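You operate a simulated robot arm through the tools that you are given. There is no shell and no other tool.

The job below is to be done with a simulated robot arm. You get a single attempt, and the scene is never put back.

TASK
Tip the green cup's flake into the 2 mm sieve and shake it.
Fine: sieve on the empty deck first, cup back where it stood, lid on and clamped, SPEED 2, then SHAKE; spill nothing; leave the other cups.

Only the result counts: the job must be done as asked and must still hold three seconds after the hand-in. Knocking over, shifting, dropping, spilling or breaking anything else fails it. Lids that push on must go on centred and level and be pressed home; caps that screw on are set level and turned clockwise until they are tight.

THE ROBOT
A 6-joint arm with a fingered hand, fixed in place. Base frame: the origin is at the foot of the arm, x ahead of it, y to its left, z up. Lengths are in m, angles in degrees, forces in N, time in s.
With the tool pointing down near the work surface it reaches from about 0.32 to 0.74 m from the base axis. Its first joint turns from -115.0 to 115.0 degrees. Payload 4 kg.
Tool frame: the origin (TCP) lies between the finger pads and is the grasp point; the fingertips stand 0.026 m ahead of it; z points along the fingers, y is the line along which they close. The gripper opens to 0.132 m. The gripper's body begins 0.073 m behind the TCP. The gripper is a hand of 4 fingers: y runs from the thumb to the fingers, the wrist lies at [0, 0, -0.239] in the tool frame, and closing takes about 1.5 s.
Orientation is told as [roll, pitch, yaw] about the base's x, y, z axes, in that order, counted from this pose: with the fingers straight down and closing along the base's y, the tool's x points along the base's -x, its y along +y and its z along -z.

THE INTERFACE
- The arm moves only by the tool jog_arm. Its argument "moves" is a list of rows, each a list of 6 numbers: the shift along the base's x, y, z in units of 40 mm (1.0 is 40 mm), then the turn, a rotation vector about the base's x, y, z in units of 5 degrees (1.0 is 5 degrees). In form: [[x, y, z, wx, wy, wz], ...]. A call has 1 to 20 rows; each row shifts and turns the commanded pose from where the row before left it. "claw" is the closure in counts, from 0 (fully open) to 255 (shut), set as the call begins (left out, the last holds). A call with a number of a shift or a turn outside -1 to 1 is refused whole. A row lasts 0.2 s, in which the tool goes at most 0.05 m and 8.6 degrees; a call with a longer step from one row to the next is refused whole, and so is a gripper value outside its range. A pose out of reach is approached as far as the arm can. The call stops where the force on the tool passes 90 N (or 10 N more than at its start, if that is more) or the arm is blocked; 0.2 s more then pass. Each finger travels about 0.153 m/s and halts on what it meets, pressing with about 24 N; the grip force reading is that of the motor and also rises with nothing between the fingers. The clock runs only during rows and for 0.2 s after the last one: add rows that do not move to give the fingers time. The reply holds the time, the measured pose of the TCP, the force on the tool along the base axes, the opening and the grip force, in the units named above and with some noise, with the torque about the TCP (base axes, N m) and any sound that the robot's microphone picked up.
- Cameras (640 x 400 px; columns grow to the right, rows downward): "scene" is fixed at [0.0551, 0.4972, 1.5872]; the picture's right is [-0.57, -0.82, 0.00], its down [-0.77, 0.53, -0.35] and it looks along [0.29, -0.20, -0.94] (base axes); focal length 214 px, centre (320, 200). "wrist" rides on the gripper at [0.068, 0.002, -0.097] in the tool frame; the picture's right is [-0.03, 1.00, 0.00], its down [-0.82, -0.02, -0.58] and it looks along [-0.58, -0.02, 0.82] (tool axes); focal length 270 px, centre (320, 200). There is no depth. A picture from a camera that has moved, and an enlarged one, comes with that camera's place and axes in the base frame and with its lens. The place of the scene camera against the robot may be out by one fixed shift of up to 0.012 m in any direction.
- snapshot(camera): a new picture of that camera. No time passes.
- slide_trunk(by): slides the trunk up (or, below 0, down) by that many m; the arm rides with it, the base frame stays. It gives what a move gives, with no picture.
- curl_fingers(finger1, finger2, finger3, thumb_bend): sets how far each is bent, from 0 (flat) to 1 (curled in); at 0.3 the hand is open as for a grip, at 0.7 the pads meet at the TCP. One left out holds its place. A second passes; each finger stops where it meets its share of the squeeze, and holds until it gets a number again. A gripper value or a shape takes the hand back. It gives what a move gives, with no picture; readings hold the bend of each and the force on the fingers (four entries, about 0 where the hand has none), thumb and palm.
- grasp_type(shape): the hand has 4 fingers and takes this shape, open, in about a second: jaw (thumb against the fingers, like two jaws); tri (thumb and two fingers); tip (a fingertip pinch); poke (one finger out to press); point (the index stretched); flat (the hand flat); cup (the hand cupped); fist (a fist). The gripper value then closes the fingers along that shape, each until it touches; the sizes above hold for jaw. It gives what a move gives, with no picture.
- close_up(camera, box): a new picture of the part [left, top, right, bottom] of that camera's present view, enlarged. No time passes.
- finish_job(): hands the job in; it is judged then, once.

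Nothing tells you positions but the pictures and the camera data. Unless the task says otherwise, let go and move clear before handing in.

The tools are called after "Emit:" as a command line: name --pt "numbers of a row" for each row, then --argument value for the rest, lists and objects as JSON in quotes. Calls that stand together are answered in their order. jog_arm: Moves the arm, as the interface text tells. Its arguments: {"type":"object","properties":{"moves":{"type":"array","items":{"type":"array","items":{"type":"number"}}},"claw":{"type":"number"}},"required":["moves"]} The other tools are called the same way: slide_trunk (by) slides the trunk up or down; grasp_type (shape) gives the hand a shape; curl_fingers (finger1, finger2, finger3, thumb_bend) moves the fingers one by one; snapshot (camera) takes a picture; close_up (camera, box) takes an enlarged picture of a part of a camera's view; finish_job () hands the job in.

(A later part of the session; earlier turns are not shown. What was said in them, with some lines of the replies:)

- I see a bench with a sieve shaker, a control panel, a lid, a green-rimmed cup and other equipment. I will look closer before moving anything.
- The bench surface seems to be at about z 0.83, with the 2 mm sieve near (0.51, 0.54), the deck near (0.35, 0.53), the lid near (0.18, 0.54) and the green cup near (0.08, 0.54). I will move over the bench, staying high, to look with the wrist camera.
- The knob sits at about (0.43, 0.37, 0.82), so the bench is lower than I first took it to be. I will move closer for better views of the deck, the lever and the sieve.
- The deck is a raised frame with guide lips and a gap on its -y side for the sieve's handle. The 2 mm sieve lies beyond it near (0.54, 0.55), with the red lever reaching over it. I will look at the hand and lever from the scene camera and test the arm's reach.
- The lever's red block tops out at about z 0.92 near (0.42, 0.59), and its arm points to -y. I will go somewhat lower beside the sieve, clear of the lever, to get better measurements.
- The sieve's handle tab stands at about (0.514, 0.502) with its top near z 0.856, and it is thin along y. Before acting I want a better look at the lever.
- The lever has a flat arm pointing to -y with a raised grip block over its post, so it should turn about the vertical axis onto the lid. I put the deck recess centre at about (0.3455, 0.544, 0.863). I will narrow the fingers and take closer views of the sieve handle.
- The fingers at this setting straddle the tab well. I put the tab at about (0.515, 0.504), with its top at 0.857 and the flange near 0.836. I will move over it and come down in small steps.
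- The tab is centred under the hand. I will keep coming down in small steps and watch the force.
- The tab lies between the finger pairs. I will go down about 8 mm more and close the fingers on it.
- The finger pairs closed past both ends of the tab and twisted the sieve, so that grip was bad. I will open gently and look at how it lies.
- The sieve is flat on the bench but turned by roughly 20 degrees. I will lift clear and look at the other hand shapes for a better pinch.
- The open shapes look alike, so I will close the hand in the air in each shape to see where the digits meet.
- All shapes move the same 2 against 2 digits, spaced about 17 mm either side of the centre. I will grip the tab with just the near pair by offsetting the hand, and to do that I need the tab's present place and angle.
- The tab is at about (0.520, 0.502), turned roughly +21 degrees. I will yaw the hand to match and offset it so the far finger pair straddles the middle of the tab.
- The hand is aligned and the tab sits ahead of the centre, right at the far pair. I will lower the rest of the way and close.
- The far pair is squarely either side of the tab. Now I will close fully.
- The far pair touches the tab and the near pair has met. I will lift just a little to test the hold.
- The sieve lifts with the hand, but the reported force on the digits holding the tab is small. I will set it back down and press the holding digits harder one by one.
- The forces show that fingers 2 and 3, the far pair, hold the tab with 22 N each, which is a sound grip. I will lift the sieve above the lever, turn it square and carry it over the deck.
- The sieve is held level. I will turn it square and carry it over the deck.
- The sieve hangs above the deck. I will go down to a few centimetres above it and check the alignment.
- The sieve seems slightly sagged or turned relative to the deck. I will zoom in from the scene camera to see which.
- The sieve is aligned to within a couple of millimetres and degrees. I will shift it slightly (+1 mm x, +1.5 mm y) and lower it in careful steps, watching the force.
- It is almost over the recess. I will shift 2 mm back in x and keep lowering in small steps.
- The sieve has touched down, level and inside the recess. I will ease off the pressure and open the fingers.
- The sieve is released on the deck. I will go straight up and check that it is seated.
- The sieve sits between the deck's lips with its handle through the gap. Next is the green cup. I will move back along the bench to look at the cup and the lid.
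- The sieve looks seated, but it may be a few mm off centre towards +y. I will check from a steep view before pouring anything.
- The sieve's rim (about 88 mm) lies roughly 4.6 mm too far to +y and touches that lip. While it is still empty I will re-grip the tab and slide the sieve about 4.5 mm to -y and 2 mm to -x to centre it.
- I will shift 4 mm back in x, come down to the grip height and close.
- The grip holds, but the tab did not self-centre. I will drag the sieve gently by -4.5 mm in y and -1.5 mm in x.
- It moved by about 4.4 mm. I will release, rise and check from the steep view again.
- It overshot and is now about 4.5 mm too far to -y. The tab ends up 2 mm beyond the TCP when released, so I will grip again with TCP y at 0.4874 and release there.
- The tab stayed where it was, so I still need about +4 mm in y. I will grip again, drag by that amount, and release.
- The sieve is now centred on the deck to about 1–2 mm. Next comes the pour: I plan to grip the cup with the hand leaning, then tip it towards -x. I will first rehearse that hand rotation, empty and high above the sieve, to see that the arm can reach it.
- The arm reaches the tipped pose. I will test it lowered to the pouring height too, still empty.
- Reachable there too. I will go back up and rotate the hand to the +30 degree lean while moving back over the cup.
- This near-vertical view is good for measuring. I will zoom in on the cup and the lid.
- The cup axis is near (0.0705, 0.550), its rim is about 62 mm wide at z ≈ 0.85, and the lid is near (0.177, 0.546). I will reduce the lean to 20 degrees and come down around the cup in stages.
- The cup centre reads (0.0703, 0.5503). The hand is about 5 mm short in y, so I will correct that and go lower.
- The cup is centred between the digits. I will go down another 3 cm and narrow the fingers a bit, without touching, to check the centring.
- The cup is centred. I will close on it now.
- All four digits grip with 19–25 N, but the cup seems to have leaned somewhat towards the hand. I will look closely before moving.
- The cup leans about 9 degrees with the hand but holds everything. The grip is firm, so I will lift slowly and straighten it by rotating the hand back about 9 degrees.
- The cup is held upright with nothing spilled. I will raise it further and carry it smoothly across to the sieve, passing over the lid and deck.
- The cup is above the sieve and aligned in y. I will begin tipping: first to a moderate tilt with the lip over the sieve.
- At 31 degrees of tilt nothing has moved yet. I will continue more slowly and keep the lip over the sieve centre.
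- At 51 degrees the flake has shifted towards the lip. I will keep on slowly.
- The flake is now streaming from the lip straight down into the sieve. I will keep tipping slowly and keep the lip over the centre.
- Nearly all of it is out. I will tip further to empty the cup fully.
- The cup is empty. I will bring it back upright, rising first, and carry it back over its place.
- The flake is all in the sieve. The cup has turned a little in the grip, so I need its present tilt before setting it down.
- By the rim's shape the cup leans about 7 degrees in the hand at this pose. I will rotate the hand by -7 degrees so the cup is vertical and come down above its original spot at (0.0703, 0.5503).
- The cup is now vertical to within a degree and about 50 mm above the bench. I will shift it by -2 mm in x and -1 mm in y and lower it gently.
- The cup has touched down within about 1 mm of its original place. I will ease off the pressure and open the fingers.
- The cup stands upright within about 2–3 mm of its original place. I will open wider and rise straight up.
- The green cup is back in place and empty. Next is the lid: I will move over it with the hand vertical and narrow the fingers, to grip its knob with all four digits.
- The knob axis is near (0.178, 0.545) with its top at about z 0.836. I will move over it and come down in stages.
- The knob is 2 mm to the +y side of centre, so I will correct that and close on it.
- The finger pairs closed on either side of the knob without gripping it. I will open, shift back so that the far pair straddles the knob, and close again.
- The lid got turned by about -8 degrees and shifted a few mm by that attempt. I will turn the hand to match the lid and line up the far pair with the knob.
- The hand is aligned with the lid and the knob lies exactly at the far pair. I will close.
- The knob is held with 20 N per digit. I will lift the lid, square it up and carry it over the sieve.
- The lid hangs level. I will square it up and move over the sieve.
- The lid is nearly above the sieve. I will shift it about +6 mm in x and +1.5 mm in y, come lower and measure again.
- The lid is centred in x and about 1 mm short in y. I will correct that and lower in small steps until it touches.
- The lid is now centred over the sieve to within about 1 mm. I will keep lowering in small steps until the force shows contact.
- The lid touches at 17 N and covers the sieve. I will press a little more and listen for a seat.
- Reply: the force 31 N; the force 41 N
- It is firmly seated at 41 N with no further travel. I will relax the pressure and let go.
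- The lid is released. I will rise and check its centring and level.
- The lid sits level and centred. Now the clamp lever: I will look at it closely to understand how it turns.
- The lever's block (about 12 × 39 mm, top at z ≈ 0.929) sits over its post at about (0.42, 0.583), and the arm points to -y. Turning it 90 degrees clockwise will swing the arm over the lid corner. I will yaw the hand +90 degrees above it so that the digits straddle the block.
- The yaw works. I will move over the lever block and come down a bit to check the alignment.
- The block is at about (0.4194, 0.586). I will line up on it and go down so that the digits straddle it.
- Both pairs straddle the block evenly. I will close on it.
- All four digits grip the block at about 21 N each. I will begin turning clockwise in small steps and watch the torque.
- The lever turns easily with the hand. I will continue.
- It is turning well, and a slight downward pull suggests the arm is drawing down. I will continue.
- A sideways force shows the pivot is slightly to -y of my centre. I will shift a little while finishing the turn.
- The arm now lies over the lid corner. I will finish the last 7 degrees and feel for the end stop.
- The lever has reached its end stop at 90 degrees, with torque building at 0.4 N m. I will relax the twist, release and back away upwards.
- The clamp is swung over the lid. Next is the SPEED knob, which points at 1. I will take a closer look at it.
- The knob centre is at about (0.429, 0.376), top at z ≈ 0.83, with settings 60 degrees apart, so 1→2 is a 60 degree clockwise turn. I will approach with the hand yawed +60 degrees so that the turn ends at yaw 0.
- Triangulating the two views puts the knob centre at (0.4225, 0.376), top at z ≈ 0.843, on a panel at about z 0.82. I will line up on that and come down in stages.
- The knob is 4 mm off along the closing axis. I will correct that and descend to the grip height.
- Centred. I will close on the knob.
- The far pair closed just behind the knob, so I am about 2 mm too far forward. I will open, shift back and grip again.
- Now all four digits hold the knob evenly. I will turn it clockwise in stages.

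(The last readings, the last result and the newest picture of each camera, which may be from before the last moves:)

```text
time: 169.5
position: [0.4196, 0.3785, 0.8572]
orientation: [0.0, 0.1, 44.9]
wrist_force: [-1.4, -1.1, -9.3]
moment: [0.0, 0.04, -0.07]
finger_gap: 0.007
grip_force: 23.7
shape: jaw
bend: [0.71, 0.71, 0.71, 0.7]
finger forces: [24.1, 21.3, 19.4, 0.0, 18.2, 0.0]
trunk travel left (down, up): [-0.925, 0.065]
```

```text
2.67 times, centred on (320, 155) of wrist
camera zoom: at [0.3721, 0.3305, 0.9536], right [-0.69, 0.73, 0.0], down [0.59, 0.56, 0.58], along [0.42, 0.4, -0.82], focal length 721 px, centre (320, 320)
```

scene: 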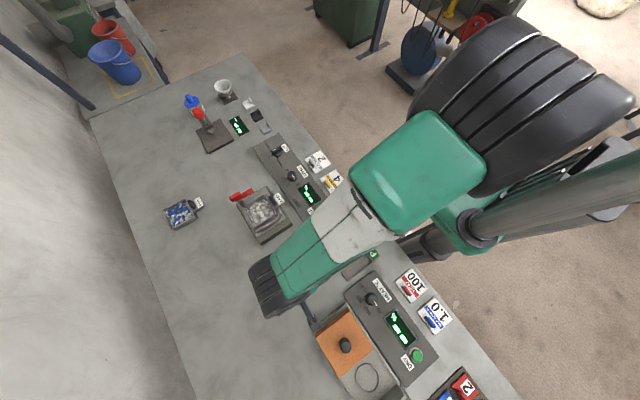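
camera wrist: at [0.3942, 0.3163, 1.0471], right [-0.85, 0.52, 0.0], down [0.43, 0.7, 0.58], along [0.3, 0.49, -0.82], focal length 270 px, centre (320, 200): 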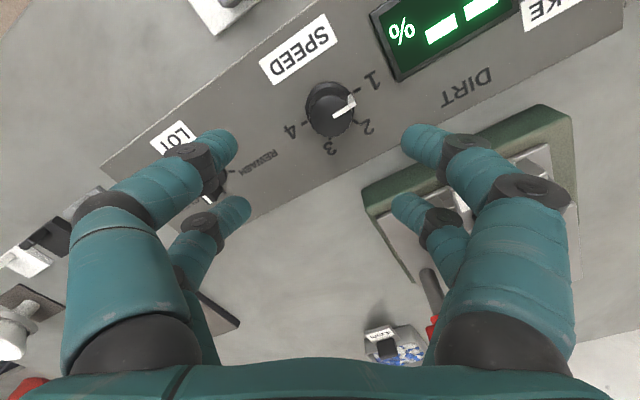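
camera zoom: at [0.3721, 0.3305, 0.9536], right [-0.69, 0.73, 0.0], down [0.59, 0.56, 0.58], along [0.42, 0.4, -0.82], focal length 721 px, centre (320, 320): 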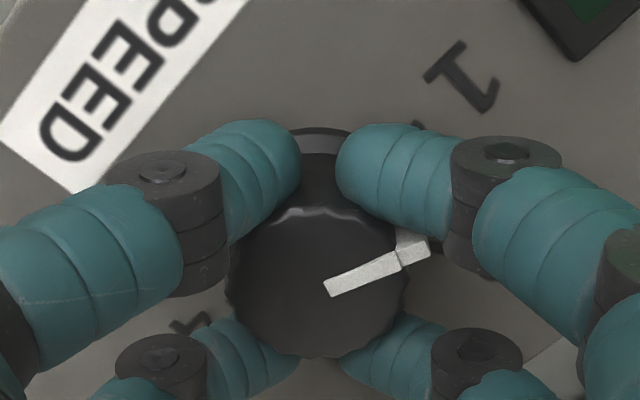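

The knob turns with the hand. I will go on.

Emit:
jog_arm --pt "0 0 0 0 0 -0.9" --pt "0 0 0 0 0 -0.9" --pt "0 0 0 0 0 -0.9" --pt "0 0 0 0 0 -0.9" --pt "0 0 0 0 0 -0.9" --pt "0 0 0 0 0 -0.9" --pt "0 0 0 0 0 -0.9" --pt "0 0 0 0 0 -0.9" --pt "0 0 0 0 0 0"

Emit:
close_up --camera "wrist" --box '[230, 80, 410, 230]'

Emit:
close_up --camera "scene" --box '[270, 160, 330, 205]'

```text
time: 171.5
position: [0.4206, 0.3772, 0.8572]
orientation: [0.0, 0.0, 8.9]
wrist_force: [-1.1, -0.5, -5.6]
moment: [0.0, -0.14, 0.01]
finger_gap: 0.0057
grip_force: 24.1
shape: jaw
bend: [0.71, 0.71, 0.71, 0.71]
finger forces: [23.5, 21.7, 28.7, 0.1, 19.7, 0.0]
trunk travel left (down, up): [-0.925, 0.065]
```

```text
2.67 times, centred on (320, 155) of wrist
camera zoom: at [0.3539, 0.369, 0.9534], right [-0.13, 0.99, 0.0], down [0.81, 0.11, 0.58], along [0.57, 0.07, -0.82], focal length 721 px, centre (320, 320)
```

zoom: 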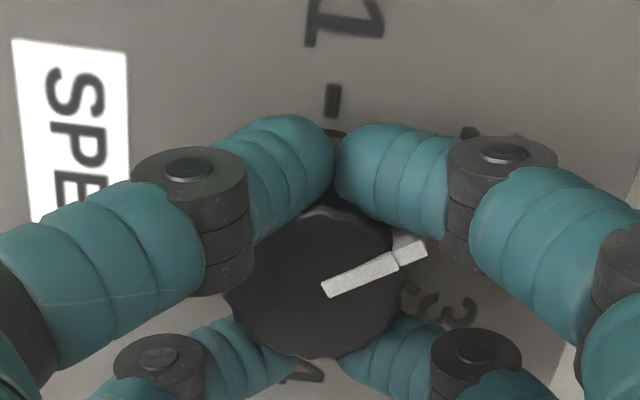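

```text
8.89 times, centred on (300, 182) of scene
camera zoom: at [0.0551, 0.4972, 1.5872], right [-0.57, -0.82, 0.0], down [-0.77, 0.53, -0.35], along [0.29, -0.2, -0.94], focal length 1906 px, centre (498, 356)
```

zoom: 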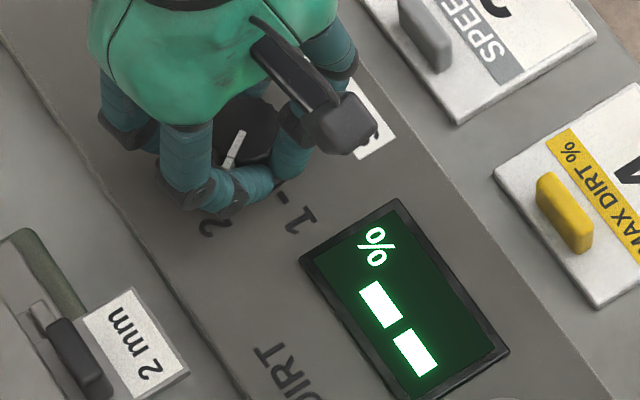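

It has turned 51 degrees. I will do the last 9, then release and check the pointer.

Emit:
jog_arm --pt "0 0 0 0 0 -0.6" --pt "0 0 0 0 0 -0.6" --pt "0 0 0 0 0 -0.6" --pt "0 0 0 0 0 0"

Emit:
jog_arm --pt "0 0 0 0 0 0" --pt "0 0 0 0 0 0" --pt "0 0 0 0 0 0" --pt "0 0 0 0 0 0" --pt "0 0 0.3 0 0 0" --pt "0 0 0.7 0 0 0" --pt "0 0 0.7 0 0 0" --pt "-0.5 0 0.5 0 0 0" --pt "-0.5 0 0.5 0 0 0" --pt "0 0 0 0 0 0" --claw 130

Emit:
snapshot --camera "wrist"

Emit:
close_up --camera "wrist" --box '[260, 80, 400, 200]'

```text
time: 172.5
position: [0.4208, 0.3785, 0.8555]
orientation: [0.1, -0.1, -0.1]
wrist_force: [5.1, -4.4, 0.6]
moment: [-0.11, -0.28, 0.02]
finger_gap: 0.0056
grip_force: 23.8
shape: jaw
bend: [0.71, 0.71, 0.71, 0.71]
finger forces: [21.9, 23.4, 31.9, 0.1, 20.3, 0.0]
trunk travel left (down, up): [-0.925, 0.065]
```

```text
time: 174.7
position: [0.3786, 0.378, 0.9658]
orientation: [-0.1, 0.0, -0.2]
wrist_force: [0.3, -0.3, 0.1]
moment: [0.02, 0.01, -0.05]
finger_gap: 0.0644
grip_force: 0.0
shape: jaw
bend: [0.73, 0.73, 0.73, 0.7]
finger forces: [0.0, 0.1, 0.1, 0.0, 0.1, 0.1]
trunk travel left (down, up): [-0.925, 0.065]
```

```text
taken
camera wrist: at [0.3123, 0.3811, 1.0618], right [0.03, 1.0, 0.0], down [0.82, -0.02, 0.58], along [0.58, -0.02, -0.82], focal length 270 px, centre (320, 200)
```

wrist: 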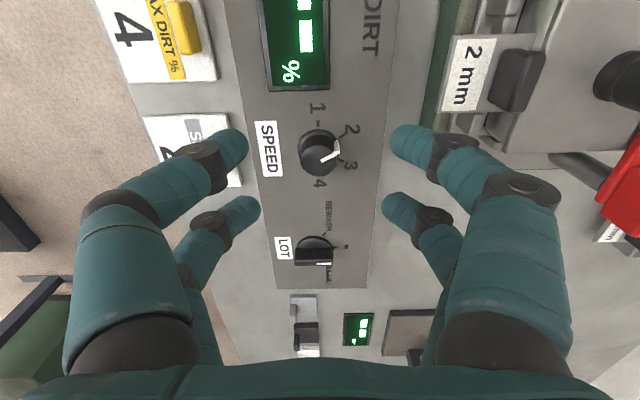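

```text
3.33 times, centred on (330, 140) of wrist
camera zoom: at [0.3123, 0.3811, 1.0618], right [0.03, 1.0, 0.0], down [0.82, -0.02, 0.58], along [0.58, -0.02, -0.82], focal length 901 px, centre (287, 400)
```

zoom: 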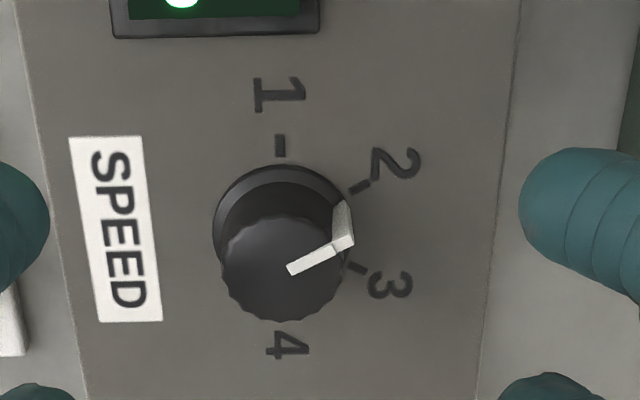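

The pointer looks close to 2. I will get a steeper view of the knob to check it precisely.

Emit:
jog_arm --pt "0.9 0 0.2 0 0 0" --pt "0.9 0 0 0 0 0" --pt "0.3 0 0 0 0 0" --pt "0 0 0 0 0 0" --pt "0 0 0 0 0 0"

Emit:
close_up --camera "wrist" --box '[260, 0, 400, 100]'

Emit:
close_up --camera "scene" --box '[270, 160, 330, 205]'

```text
time: 175.9
position: [0.4611, 0.3776, 0.9732]
orientation: [-0.1, -0.1, -0.1]
wrist_force: [-0.5, 0.6, 0.4]
moment: [-0.01, 0.01, 0.0]
finger_gap: 0.0644
grip_force: 0.1
shape: jaw
bend: [0.73, 0.73, 0.73, 0.7]
finger forces: [0.1, 0.0, 0.0, 0.1, 0.0, 0.1]
trunk travel left (down, up): [-0.925, 0.065]
```

```text
4.00 times, centred on (330, 50) of wrist
camera zoom: at [0.3947, 0.3794, 1.0695], right [0.03, 1.0, 0.0], down [0.82, -0.02, 0.58], along [0.58, -0.02, -0.82], focal length 1081 px, centre (280, 800)
```

zoom: 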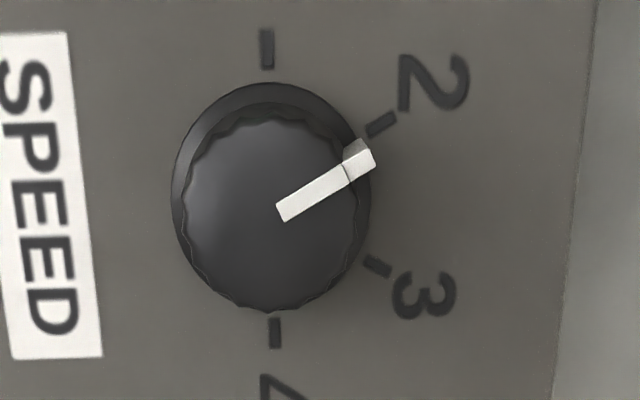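

```text
8.89 times, centred on (300, 182) of scene
camera zoom: at [0.0551, 0.4972, 1.5872], right [-0.57, -0.82, 0.0], down [-0.77, 0.53, -0.35], along [0.29, -0.2, -0.94], focal length 1906 px, centre (498, 356)
```

zoom: 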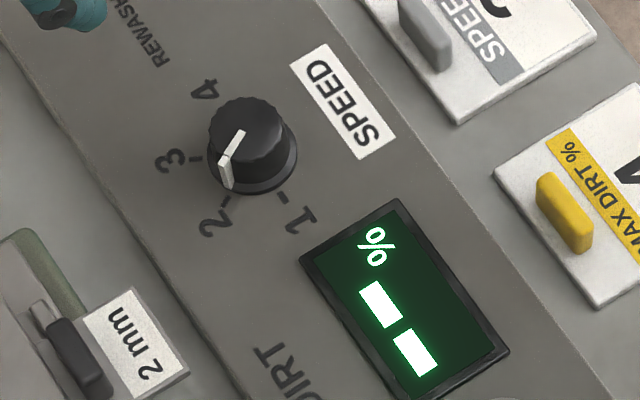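

The pointer is aligned with the 2 mark to within a degree. Now the SHAKE button: I will try the poke shape and look at how the hand forms it.

Emit:
grasp_type --shape "poke"

Emit:
snapshot --camera "wrist"

```text
time: 176.8
position: [0.4601, 0.3778, 0.9737]
orientation: [0.1, 0.0, 0.0]
wrist_force: [-0.4, 0.5, 0.3]
moment: [-0.03, -0.04, -0.02]
finger_gap: 0.0
grip_force: 0.1
shape: poke
bend: [1.0, 1.0, 1.0, 0.34]
finger forces: [0.1, 0.1, 0.0, 0.1, 0.0, 0.1]
trunk travel left (down, up): [-0.925, 0.065]
```

```text
taken
camera wrist: at [0.3945, 0.3794, 1.0695], right [0.03, 1.0, 0.0], down [0.82, -0.02, 0.58], along [0.58, -0.02, -0.82], focal length 270 px, centre (320, 200)
```

wrist: 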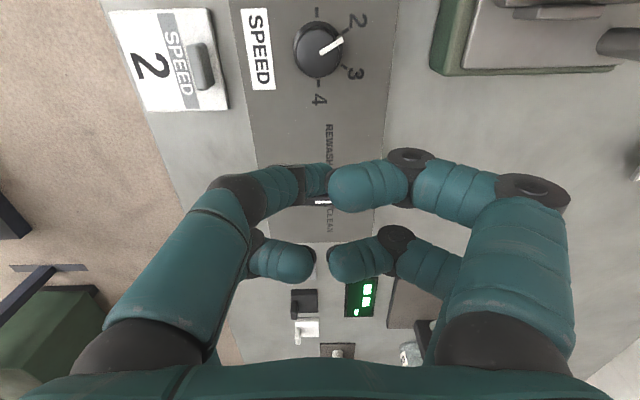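

I would rather press with the closed jaw fingertips, whose position I know well. I will go back to jaw, close it, and move to view the SHAKE button.

Emit:
grasp_type --shape "jaw"

Emit:
jog_arm --pt "-0.5 0 0.5 0 0 0" --pt "-1 -0.05 0.3 0 0 0" --pt "-1 -0.05 0 0 0 0" --pt "-1 -0.05 0 0 0 0" --pt "-1 -0.05 0 0 0 0" --pt "-1 -0.05 0 0 0 0" --pt "-1 0 0 0 0 0" --pt "0 0 0 0 0 0" --pt "0 0 0 0 0 0" --claw 255

Emit:
snapshot --camera "wrist"

Emit:
close_up --camera "wrist" --box '[240, 80, 400, 200]'

```text
time: 177.7
position: [0.4617, 0.3784, 0.9731]
orientation: [0.0, -0.1, 0.0]
wrist_force: [0.2, -0.5, -0.1]
moment: [0.03, -0.01, -0.06]
finger_gap: 0.1318
grip_force: 0.0
shape: jaw
bend: [0.3, 0.3, 0.3, 0.3]
finger forces: [0.1, 0.0, 0.0, 0.1, 0.0, 0.0]
trunk travel left (down, up): [-0.925, 0.065]
```

```text
time: 179.7
position: [0.2039, 0.3683, 1.0023]
orientation: [0.0, 0.0, -0.1]
wrist_force: [0.0, 0.5, 0.6]
moment: [-0.01, -0.01, 0.06]
finger_gap: 0.0001
grip_force: 24.2
shape: jaw
bend: [0.62, 0.62, 0.62, 0.7]
finger forces: [0.0, 0.0, 0.0, 0.0, 0.0, 0.0]
trunk travel left (down, up): [-0.925, 0.065]
```

```text
taken
camera wrist: at [0.1371, 0.3703, 1.0999], right [0.03, 1.0, 0.0], down [0.82, -0.02, 0.58], along [0.58, -0.02, -0.82], focal length 270 px, centre (320, 200)
```

wrist: 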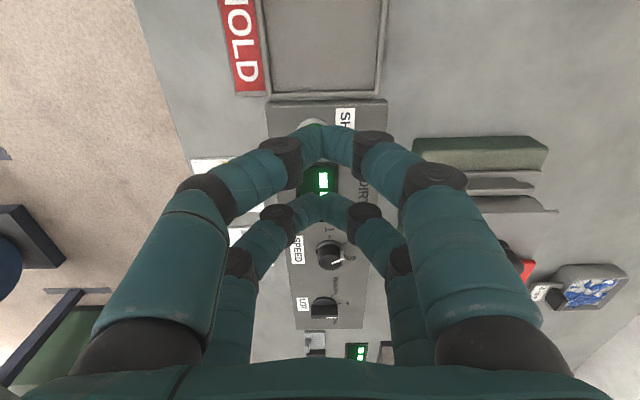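

```text
3.33 times, centred on (320, 140) of wrist
camera zoom: at [0.1371, 0.3703, 1.0999], right [0.03, 1.0, 0.0], down [0.82, -0.02, 0.58], along [0.58, -0.02, -0.82], focal length 901 px, centre (320, 400)
```

zoom: 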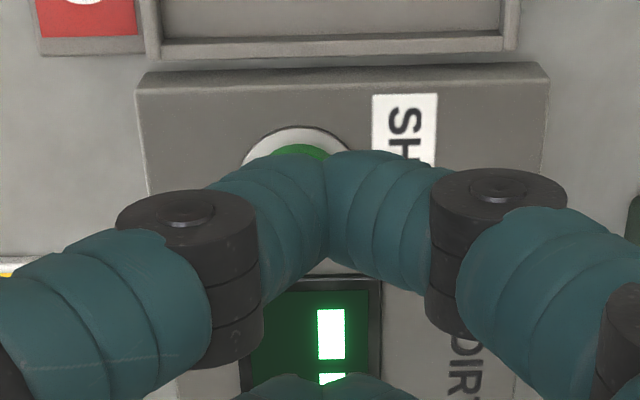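

The closed digits hide the button. I will open them for the measurement.

Emit:
jog_arm --pt "-0.3 0 0 0 0 0" --pt "0 0 0 0 0 0" --pt "0 0 0 0 0 0" --pt "0 0 0 0 0 0" --pt "0 0 0 0 0 0" --claw 90

Emit:
close_up --camera "wrist" --box '[240, 80, 400, 200]'

Emit:
jog_arm --pt "0.8 0 -0.4 0 0 0" --pt "0.8 0 -0.4 0 0 0" --pt "0 0 0 0 0 0" --pt "0 0 0 0 0 0"

Emit:
close_up --camera "wrist" --box '[240, 0, 400, 120]'

```text
time: 180.9
position: [0.1927, 0.3688, 1.0032]
orientation: [0.0, 0.0, 0.0]
wrist_force: [-0.3, -0.1, 0.4]
moment: [-0.01, 0.03, 0.01]
finger_gap: 0.0851
grip_force: 0.0
shape: jaw
bend: [0.7, 0.7, 0.7, 0.65]
finger forces: [0.0, 0.0, 0.1, 0.0, 0.0, 0.0]
trunk travel left (down, up): [-0.925, 0.065]
```

```text
3.33 times, centred on (320, 140) of wrist
camera zoom: at [0.1252, 0.3702, 1.1001], right [0.03, 1.0, 0.0], down [0.82, -0.02, 0.58], along [0.58, -0.02, -0.82], focal length 901 px, centre (320, 400)
```

zoom: 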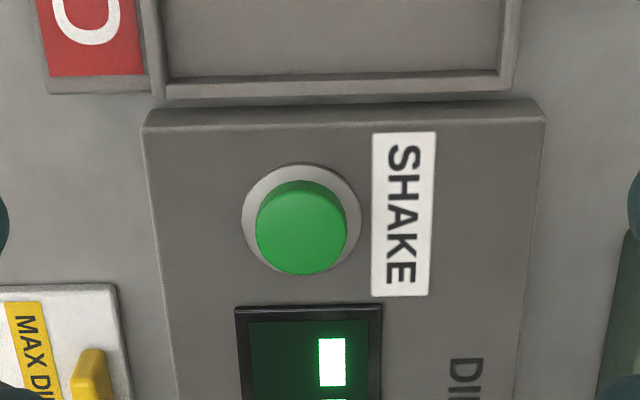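

```text
time: 181.9
position: [0.2571, 0.37, 0.9724]
orientation: [0.0, 0.0, -0.1]
wrist_force: [0.7, 0.0, 0.0]
moment: [0.0, -0.02, 0.0]
finger_gap: 0.0853
grip_force: 0.1
shape: jaw
bend: [0.7, 0.7, 0.7, 0.65]
finger forces: [0.0, 0.0, 0.0, 0.0, 0.0, 0.0]
trunk travel left (down, up): [-0.925, 0.065]
```

```text
3.33 times, centred on (320, 60) of wrist
camera zoom: at [0.1905, 0.3716, 1.0684], right [0.03, 1.0, 0.0], down [0.82, -0.02, 0.58], along [0.58, -0.01, -0.82], focal length 901 px, centre (320, 667)
```

zoom: 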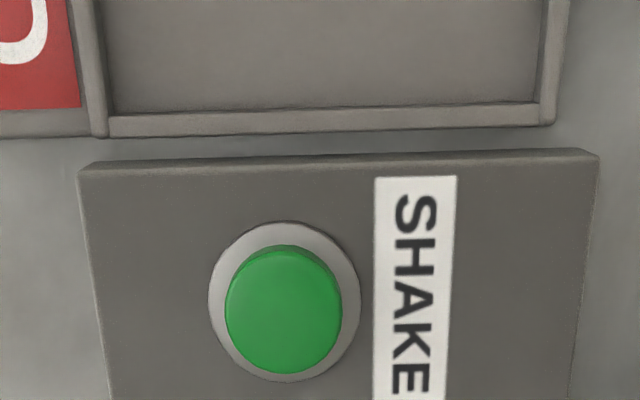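

The button top is at about (0.249, 0.3605, 0.83). I will close the fingers, lean 20 degrees so that the far fingertips lead, and position just above it.

Emit:
jog_arm --pt "0 0 0 0 1 0" --pt "0 0 0 0 1 0" --pt "0 0 0 0 1 0" --pt "0 0 0 0 1 0" --pt "-0.4 -0.23 0 0 0 0" --pt "0 0 -0.6 0 0 0" --pt "0 0 -0.6 0 0 0" --pt "0 0 0 0 0 0" --pt "0 0 0 0 0 0" --claw 255

Emit:
snapshot --camera "wrist"

Emit:
close_up --camera "wrist" --box '[240, 100, 400, 260]'

```text
time: 183.9
position: [0.241, 0.3598, 0.9251]
orientation: [-0.1, 20.0, -0.1]
wrist_force: [-0.3, 0.6, -0.6]
moment: [0.01, 0.02, 0.02]
finger_gap: 0.0004
grip_force: 24.3
shape: jaw
bend: [0.62, 0.63, 0.63, 0.7]
finger forces: [0.0, 0.0, 0.0, 0.0, 0.0, 0.0]
trunk travel left (down, up): [-0.925, 0.065]
```

```text
taken
camera wrist: at [0.2108, 0.3612, 1.0395], right [0.02, 1.0, -0.01], down [0.96, -0.02, 0.26], along [0.26, -0.02, -0.96], focal length 270 px, centre (320, 200)
```

wrist: 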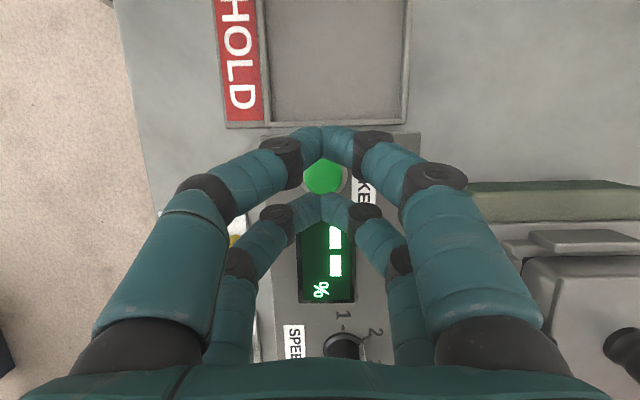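

```text
2.50 times, centred on (320, 180) of wrist
camera zoom: at [0.2108, 0.3612, 1.0395], right [0.02, 1.0, -0.01], down [0.96, -0.02, 0.26], along [0.26, -0.02, -0.96], focal length 676 px, centre (320, 250)
```

zoom: 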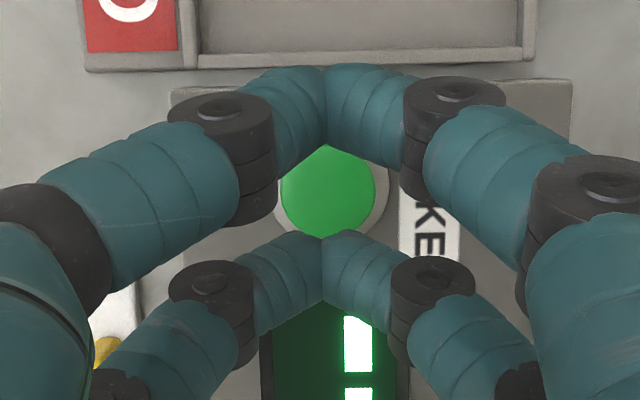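

The fingertips are aligned with the button. I will come down and press gently.

Emit:
jog_arm --pt "-0.02 0.01 -0.5 0 0 0" --pt "0 0 -0.5 0 0 0" --pt "0 0 -0.3 0 0 0" --pt "0 0 0 0 0 0"

Emit:
jog_arm --pt "0 0 -0.12 0 0 0" --pt "0 0 0 0 0 0"

Emit:
close_up --camera "scene" --box '[270, 170, 350, 230]'

```text
time: 184.9
position: [0.2387, 0.3594, 0.8705]
orientation: [0.1, 20.0, 0.1]
wrist_force: [0.1, 0.0, 0.4]
moment: [-0.01, -0.03, 0.01]
finger_gap: 0.0
grip_force: 23.7
shape: jaw
bend: [0.62, 0.63, 0.63, 0.7]
finger forces: [0.0, 0.0, 0.0, 0.1, 0.1, 0.0]
trunk travel left (down, up): [-0.925, 0.065]
```

```text
time: 185.5
position: [0.2393, 0.3577, 0.8671]
orientation: [0.1, 20.0, 0.0]
wrist_force: [-0.5, 0.5, 0.0]
moment: [-0.04, 0.0, 0.01]
finger_gap: 0.0
grip_force: 23.7
shape: jaw
bend: [0.62, 0.63, 0.63, 0.7]
finger forces: [0.1, 0.0, 0.0, 0.0, 0.0, 0.1]
trunk travel left (down, up): [-0.925, 0.065]
```

```text
6.67 times, centred on (310, 200) of scene
camera zoom: at [0.0551, 0.4972, 1.5872], right [-0.57, -0.82, 0.0], down [-0.77, 0.53, -0.35], along [0.29, -0.2, -0.94], focal length 1430 px, centre (387, 200)
```

zoom: 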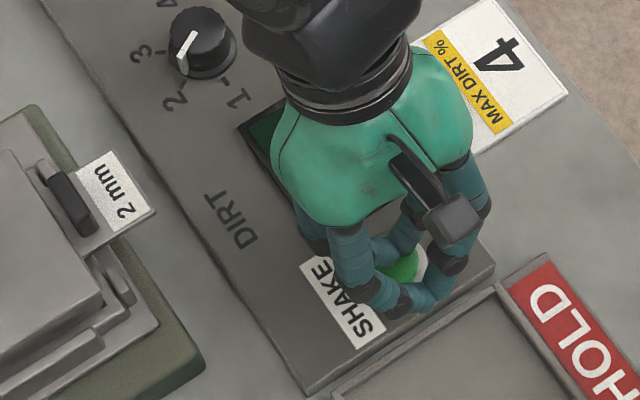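

Emit:
jog_arm --pt "0.02 0.05 -0.08 0 0 0" --pt "0 0 0 0 0 0"

Emit:
jog_arm --pt "0 0 -0.08 0 0 0" --pt "0 0 0 0 0 0"

Emit:
jog_arm --pt "0 0 -0.08 0 0 0" --pt "0 0 0 0 0 0"

```text
time: 186.1
position: [0.2393, 0.3597, 0.8627]
orientation: [0.0, 20.0, 0.0]
wrist_force: [0.2, -0.4, 2.7]
moment: [-0.01, 0.02, -0.02]
finger_gap: 0.0
grip_force: 24.1
shape: jaw
bend: [0.62, 0.63, 0.63, 0.7]
finger forces: [0.0, 0.0, 0.0, 0.1, 0.0, 0.0]
trunk travel left (down, up): [-0.925, 0.065]
heard: click
```

```text
time: 186.7
position: [0.2394, 0.3601, 0.8627]
orientation: [0.2, 19.8, 0.0]
wrist_force: [-0.2, 1.5, 22.1]
moment: [0.08, -0.29, 0.02]
finger_gap: 0.0001
grip_force: 24.3
shape: jaw
bend: [0.62, 0.64, 0.64, 0.7]
finger forces: [0.0, 0.0, 0.0, 0.1, 0.0, 0.1]
trunk travel left (down, up): [-0.925, 0.065]
```

```text
time: 187.3
position: [0.2394, 0.3588, 0.8584]
orientation: [0.2, 19.9, 0.0]
wrist_force: [-2.9, 0.9, 44.2]
moment: [0.05, -0.51, 0.04]
finger_gap: 0.0
grip_force: 24.4
shape: jaw
bend: [0.62, 0.68, 0.67, 0.7]
finger forces: [0.1, 0.0, 0.1, 0.0, 0.0, 0.1]
trunk travel left (down, up): [-0.925, 0.065]
```

I heard a click, so the button has been pressed. I will lift off and see whether the shaker runs.

Emit:
jog_arm --pt "0 0 0.3 0 0 0" --pt "0 0 0.7 0 0 0" --pt "0 0 0.8 0 0 0" --pt "0 0 0.8 0 0 0" --pt "0 0 0 0 0 0"

Emit:
snapshot --camera "scene"

Emit:
close_up --camera "scene" --box '[220, 150, 340, 240]'

Emit:
snapshot --camera "wrist"

```text
time: 188.5
position: [0.2416, 0.3603, 0.9609]
orientation: [-0.1, 19.9, -0.1]
wrist_force: [0.4, 0.2, 0.0]
moment: [-0.02, 0.03, 0.0]
finger_gap: 0.0
grip_force: 23.7
shape: jaw
bend: [0.62, 0.66, 0.66, 0.7]
finger forces: [0.1, 0.0, 0.0, 0.0, 0.0, 0.1]
trunk travel left (down, up): [-0.925, 0.065]
```

```text
taken
```

scene: 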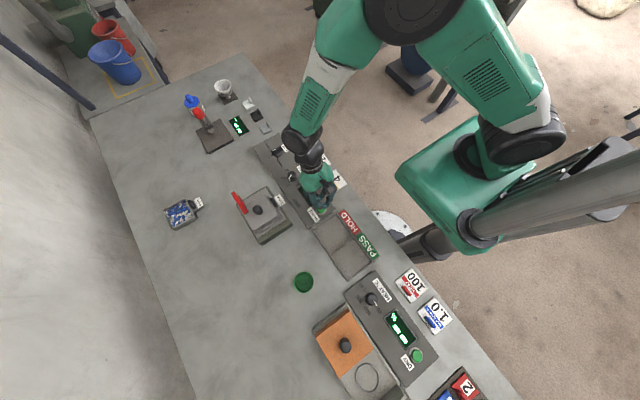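

```text
4.44 times, centred on (280, 195) of scene
camera zoom: at [0.0551, 0.4972, 1.5872], right [-0.57, -0.82, 0.0], down [-0.77, 0.53, -0.35], along [0.29, -0.2, -0.94], focal length 953 px, centre (498, 222)
```

zoom: 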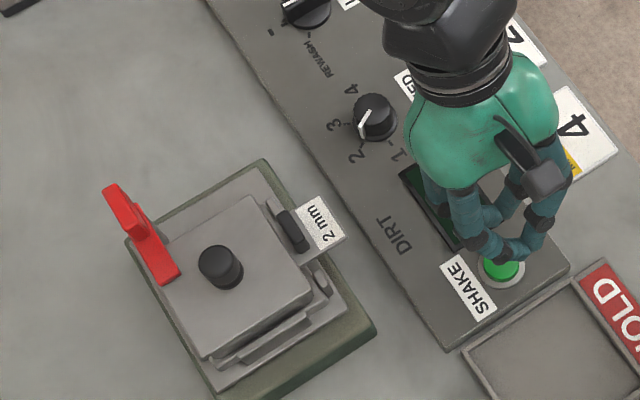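

```text
taken
camera wrist: at [0.2116, 0.3623, 1.0753], right [0.02, 1.0, -0.01], down [0.96, -0.02, 0.26], along [0.26, -0.02, -0.96], focal length 270 px, centre (320, 200)
```

wrist: 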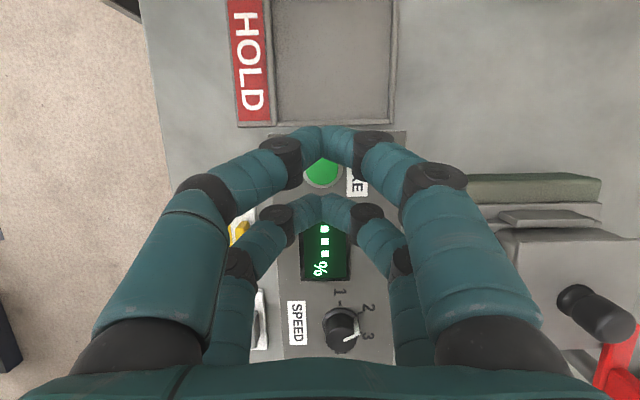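

The display has changed to three dots, which suggests it is running. I will move the hand clear and watch.

Emit:
jog_arm --pt "-0.4 0 0.6 0 -1 0" --pt "-0.6 0 0.4 0 -1 0" --pt "-0.6 0 0 0 -1 0" --pt "-0.6 0 0 0 -1 0" --pt "-0.5 0 0 0 0 0" --pt "0 0 0 0 0 0" --pt "0 0 0 0 0 0" --pt "0 0 0 0 0 0" --claw 60

Emit:
snapshot --camera "wrist"

Emit:
close_up --camera "scene" --box '[220, 150, 340, 240]'

```text
time: 190.3
position: [0.1322, 0.3606, 0.999]
orientation: [-0.1, 0.0, 0.0]
wrist_force: [-0.1, -0.3, -0.4]
moment: [-0.01, -0.02, -0.03]
finger_gap: 0.1007
grip_force: 0.1
shape: jaw
bend: [0.63, 0.63, 0.63, 0.49]
finger forces: [0.0, 0.0, 0.0, 0.0, 0.0, 0.0]
trunk travel left (down, up): [-0.925, 0.065]
```

```text
taken
camera wrist: at [0.0658, 0.3629, 1.0966], right [0.03, 1.0, 0.0], down [0.82, -0.02, 0.58], along [0.58, -0.01, -0.82], focal length 270 px, centre (320, 200)
```

wrist: 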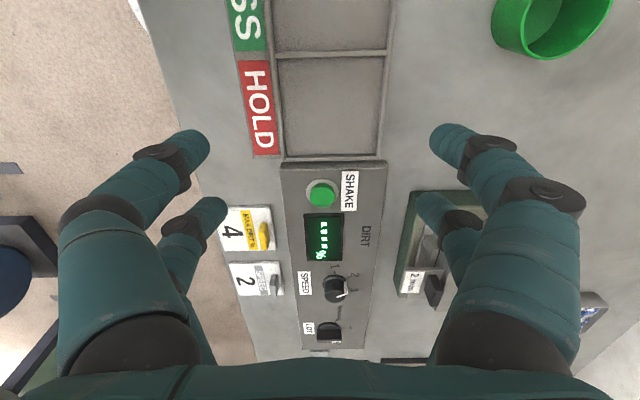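

```text
4.44 times, centred on (280, 195) of scene
camera zoom: at [0.0551, 0.4972, 1.5872], right [-0.57, -0.82, 0.0], down [-0.77, 0.53, -0.35], along [0.29, -0.2, -0.94], focal length 953 px, centre (498, 222)
```

zoom: 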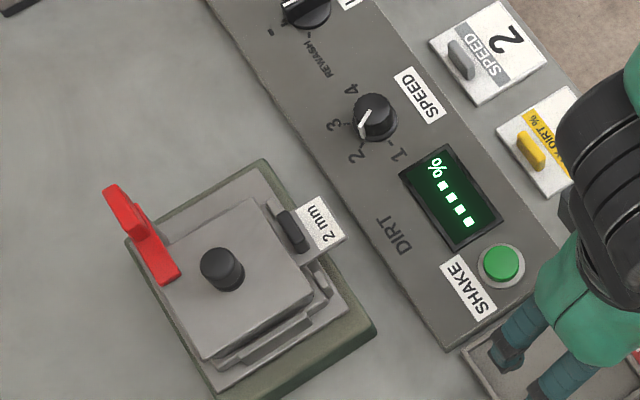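

It is running; the dots count the progress. I will wait while it shakes.

Emit:
jog_arm --pt "0 0 0.3 0 0 0" --pt "0 0 0 0 0 0" --pt "0 0 0 0 0 0" --pt "0 0 0 0 0 0" --pt "0 0 0 0 0 0" --pt "0 0 0 0 0 0" --pt "0 0 0 0 0 0" --pt "0 0 0 0 0 0" --pt "0 0 0 0 0 0" --pt "0 0 0 0 0 0" --pt "0 0 0 0 0 0" --pt "0 0 0 0 0 0" --pt "0 0 0 0 0 0" --pt "0 0 0 0 0 0" --pt "0 0 0 0 0 0" --pt "0 0 0 0 0 0" --pt "0 0 0 0 0 0" --pt "0 0 0 0 0 0" --pt "0 0 0 0 0 0" --pt "0 0 0 0 0 0"

Emit:
close_up --camera "scene" --box '[220, 150, 340, 240]'

```text
time: 194.5
position: [0.1338, 0.3614, 1.012]
orientation: [0.1, 0.0, 0.0]
wrist_force: [0.5, 0.3, -0.5]
moment: [-0.01, -0.01, -0.01]
finger_gap: 0.1008
grip_force: 0.0
shape: jaw
bend: [0.63, 0.63, 0.63, 0.49]
finger forces: [0.0, 0.0, 0.0, 0.0, 0.1, 0.1]
trunk travel left (down, up): [-0.925, 0.065]
```

```text
4.44 times, centred on (280, 195) of scene
camera zoom: at [0.0551, 0.4972, 1.5872], right [-0.57, -0.82, 0.0], down [-0.77, 0.53, -0.35], along [0.29, -0.2, -0.94], focal length 953 px, centre (498, 222)
```

zoom: 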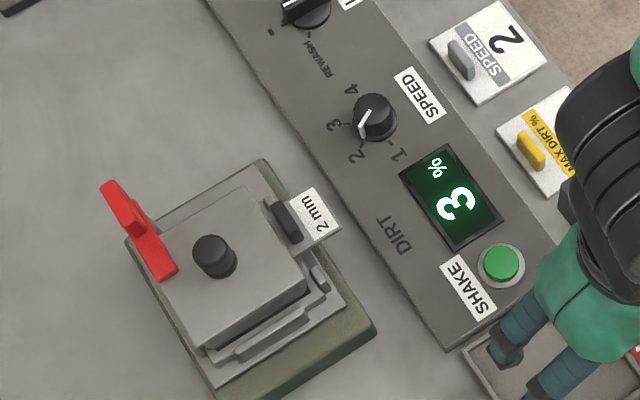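

The display reads 3 %, so the shake has finished. The sieve and lid look slightly displaced, so I will wait a bit and check that everything has come to rest.

Emit:
jog_arm --pt "0 0 0 0 0 0" --pt "0 0 0 0 0 0" --pt "0 0 0 0 0 0" --pt "0 0 0 0 0 0" --pt "0 0 0 0 0 0"

Emit:
close_up --camera "scene" --box '[220, 150, 340, 240]'

Emit:
jog_arm --pt "0.5 0.8 0.8 0 0 0" --pt "0.5 0.8 0.6 0 0 0" --pt "0.7 0.8 0 0 0 0" --pt "0.8 0.8 0 0 0 0" --pt "0.8 0.8 0 0 0 0" --pt "0.8 0.5 0 0 0 0" --pt "0.8 0.1 0 0 0 0" --pt "0.8 0 0 0 0 0" --pt "0 0 0 0 0 0" --pt "0 0 0 0 0 0"

Emit:
snapshot --camera "wrist"

Emit:
close_up --camera "wrist" --box '[220, 0, 420, 125]'

```text
time: 195.7
position: [0.1335, 0.3613, 1.0115]
orientation: [0.0, 0.1, 0.0]
wrist_force: [-0.2, -0.2, -0.9]
moment: [0.0, 0.0, -0.02]
finger_gap: 0.1006
grip_force: 0.0
shape: jaw
bend: [0.63, 0.63, 0.63, 0.49]
finger forces: [0.0, 0.1, 0.0, 0.0, 0.0, 0.0]
trunk travel left (down, up): [-0.925, 0.065]
```

```text
4.44 times, centred on (280, 195) of scene
camera zoom: at [0.0551, 0.4972, 1.5872], right [-0.57, -0.82, 0.0], down [-0.77, 0.53, -0.35], along [0.29, -0.2, -0.94], focal length 953 px, centre (498, 222)
```

zoom: 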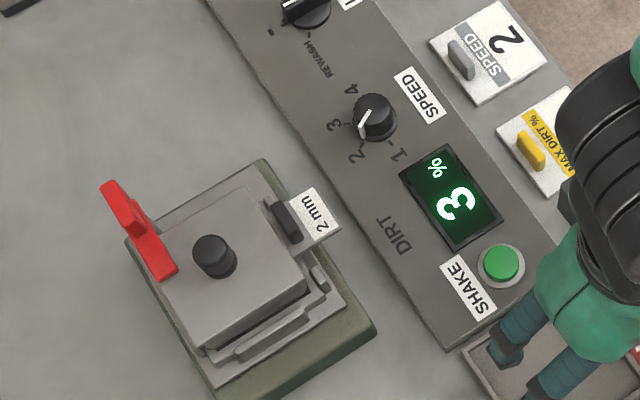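

```text
time: 197.9
position: [0.3645, 0.5453, 1.0667]
orientation: [0.0, 0.1, 0.0]
wrist_force: [0.1, 0.5, 0.2]
moment: [0.03, -0.01, 0.01]
finger_gap: 0.1007
grip_force: 0.0
shape: jaw
bend: [0.63, 0.63, 0.63, 0.49]
finger forces: [0.0, 0.1, 0.0, 0.0, 0.0, 0.0]
trunk travel left (down, up): [-0.925, 0.065]
```

```text
taken
camera wrist: at [0.2978, 0.5471, 1.1636], right [0.03, 1.0, 0.0], down [0.82, -0.02, 0.58], along [0.58, -0.02, -0.82], focal length 270 px, centre (320, 200)
```

wrist: 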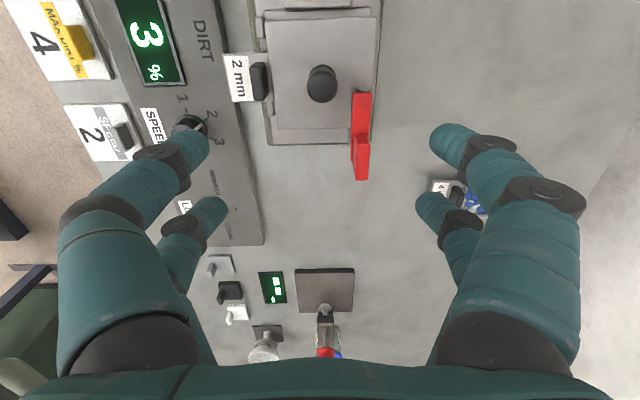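

```text
3.20 times, centred on (320, 62) of wrist
camera zoom: at [0.2978, 0.5471, 1.1636], right [0.03, 1.0, 0.0], down [0.82, -0.02, 0.58], along [0.58, -0.02, -0.82], focal length 865 px, centre (320, 640)
```

zoom: 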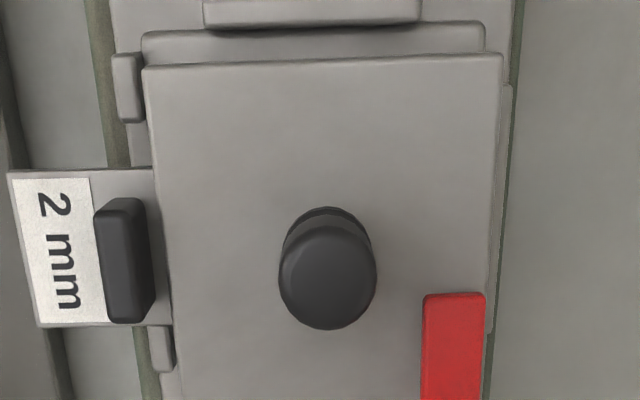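

The sieve, lid and clamp are at rest on the deck with the pair shifted only a few mm by the shaking. I will do a final check of the cup, knob and surroundings, then move clear.

Emit:
jog_arm --pt "0 -0.5 0.8 0 0 0" --pt "0 -0.8 0.8 0 0 0" --pt "0 -0.8 0.8 0 0 0" --pt "0 -0.8 0.8 0 0 0" --pt "0 -0.8 0.5 0 0 0" --pt "0 -0.8 0 0 0 0" --pt "0 -0.6 0 0 0 0" --pt "0 0 0 0 0 0" --claw 0

Emit:
snapshot --camera "scene"

Emit:
close_up --camera "scene" --box '[220, 170, 320, 240]'

Emit:
close_up --camera "scene" --box '[240, 230, 360, 310]'

```text
time: 199.7
position: [0.3583, 0.3412, 1.2159]
orientation: [0.0, 0.0, -0.2]
wrist_force: [0.3, 0.8, 0.3]
moment: [-0.02, 0.01, 0.02]
finger_gap: 0.1321
grip_force: 0.0
shape: jaw
bend: [0.3, 0.3, 0.3, 0.3]
finger forces: [0.1, 0.0, 0.0, 0.0, 0.1, 0.0]
trunk travel left (down, up): [-0.925, 0.065]
```

```text
taken
```

scene: 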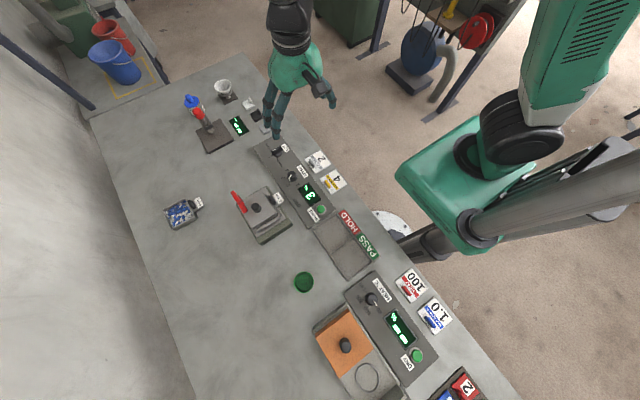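

```text
5.71 times, centred on (270, 205) of scene
camera zoom: at [0.0551, 0.4972, 1.5872], right [-0.57, -0.82, 0.0], down [-0.77, 0.53, -0.35], along [0.29, -0.2, -0.94], focal length 1226 px, centre (606, 171)
```

zoom: 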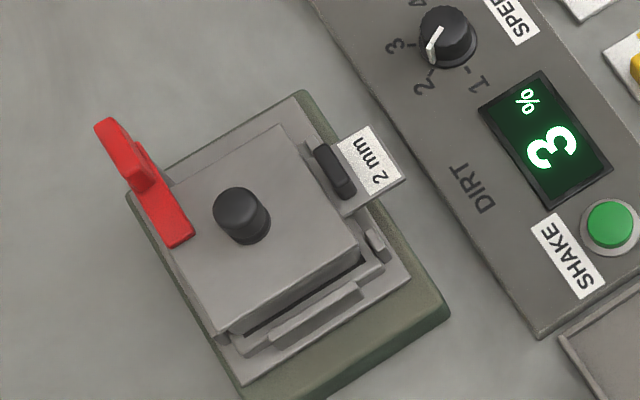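

```text
5.00 times, centred on (300, 270) of scene
camera zoom: at [0.0551, 0.4972, 1.5872], right [-0.57, -0.82, 0.0], down [-0.77, 0.53, -0.35], along [0.29, -0.2, -0.94], focal length 1072 px, centre (420, -150)
```

zoom: 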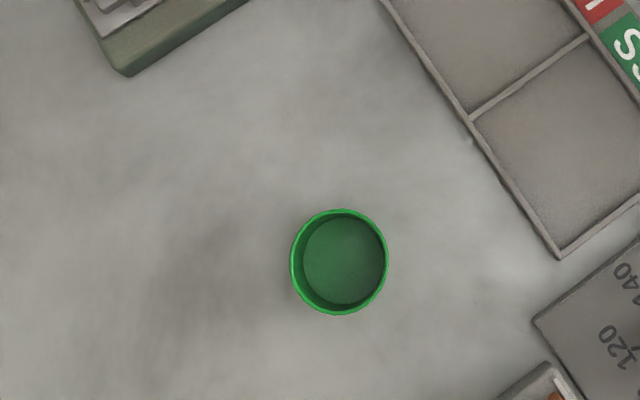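

The shake is done and the display reads 3 %. The sieve is on the deck with the lid clamped, SPEED is at 2, and the empty green cup is within about 2 mm of where it stood. Nothing is spilled and the hand is clear, so I am handing the job in.

Emit:
finish_job

```text
The job is handed in.
```

The green cup's flake is in the 2 mm sieve and has been shaken at SPEED 2. The panel now shows 3 % dirt. The job is handed in; I have not seen the verdict.

- **Sieve:** it went onto the empty deck before anything was poured. On the first grip the fingers slipped past its handle and twisted it about 20 degrees on the bench. I re-gripped it, set it on the deck and centred it there.
- **Pour and cup:** all the flake went into the sieve and I saw no spill. The empty cup is back upright, about 2 mm from where it stood by the camera.
- **Lid and clamp:** the lid sits centred and level, pressed home at about 41 N. The red lever is turned 90 degrees to its stop, over the lid corner. My first try at the lid's knob missed and turned the lid about 8 degrees on the bench, and I squared it before placing it.
- **After the shake:** the sieve and lid settled about 4 mm further along the deck, still between its lips and clamped.

I did not touch the other cups, and the hand is open and clear of the bench.
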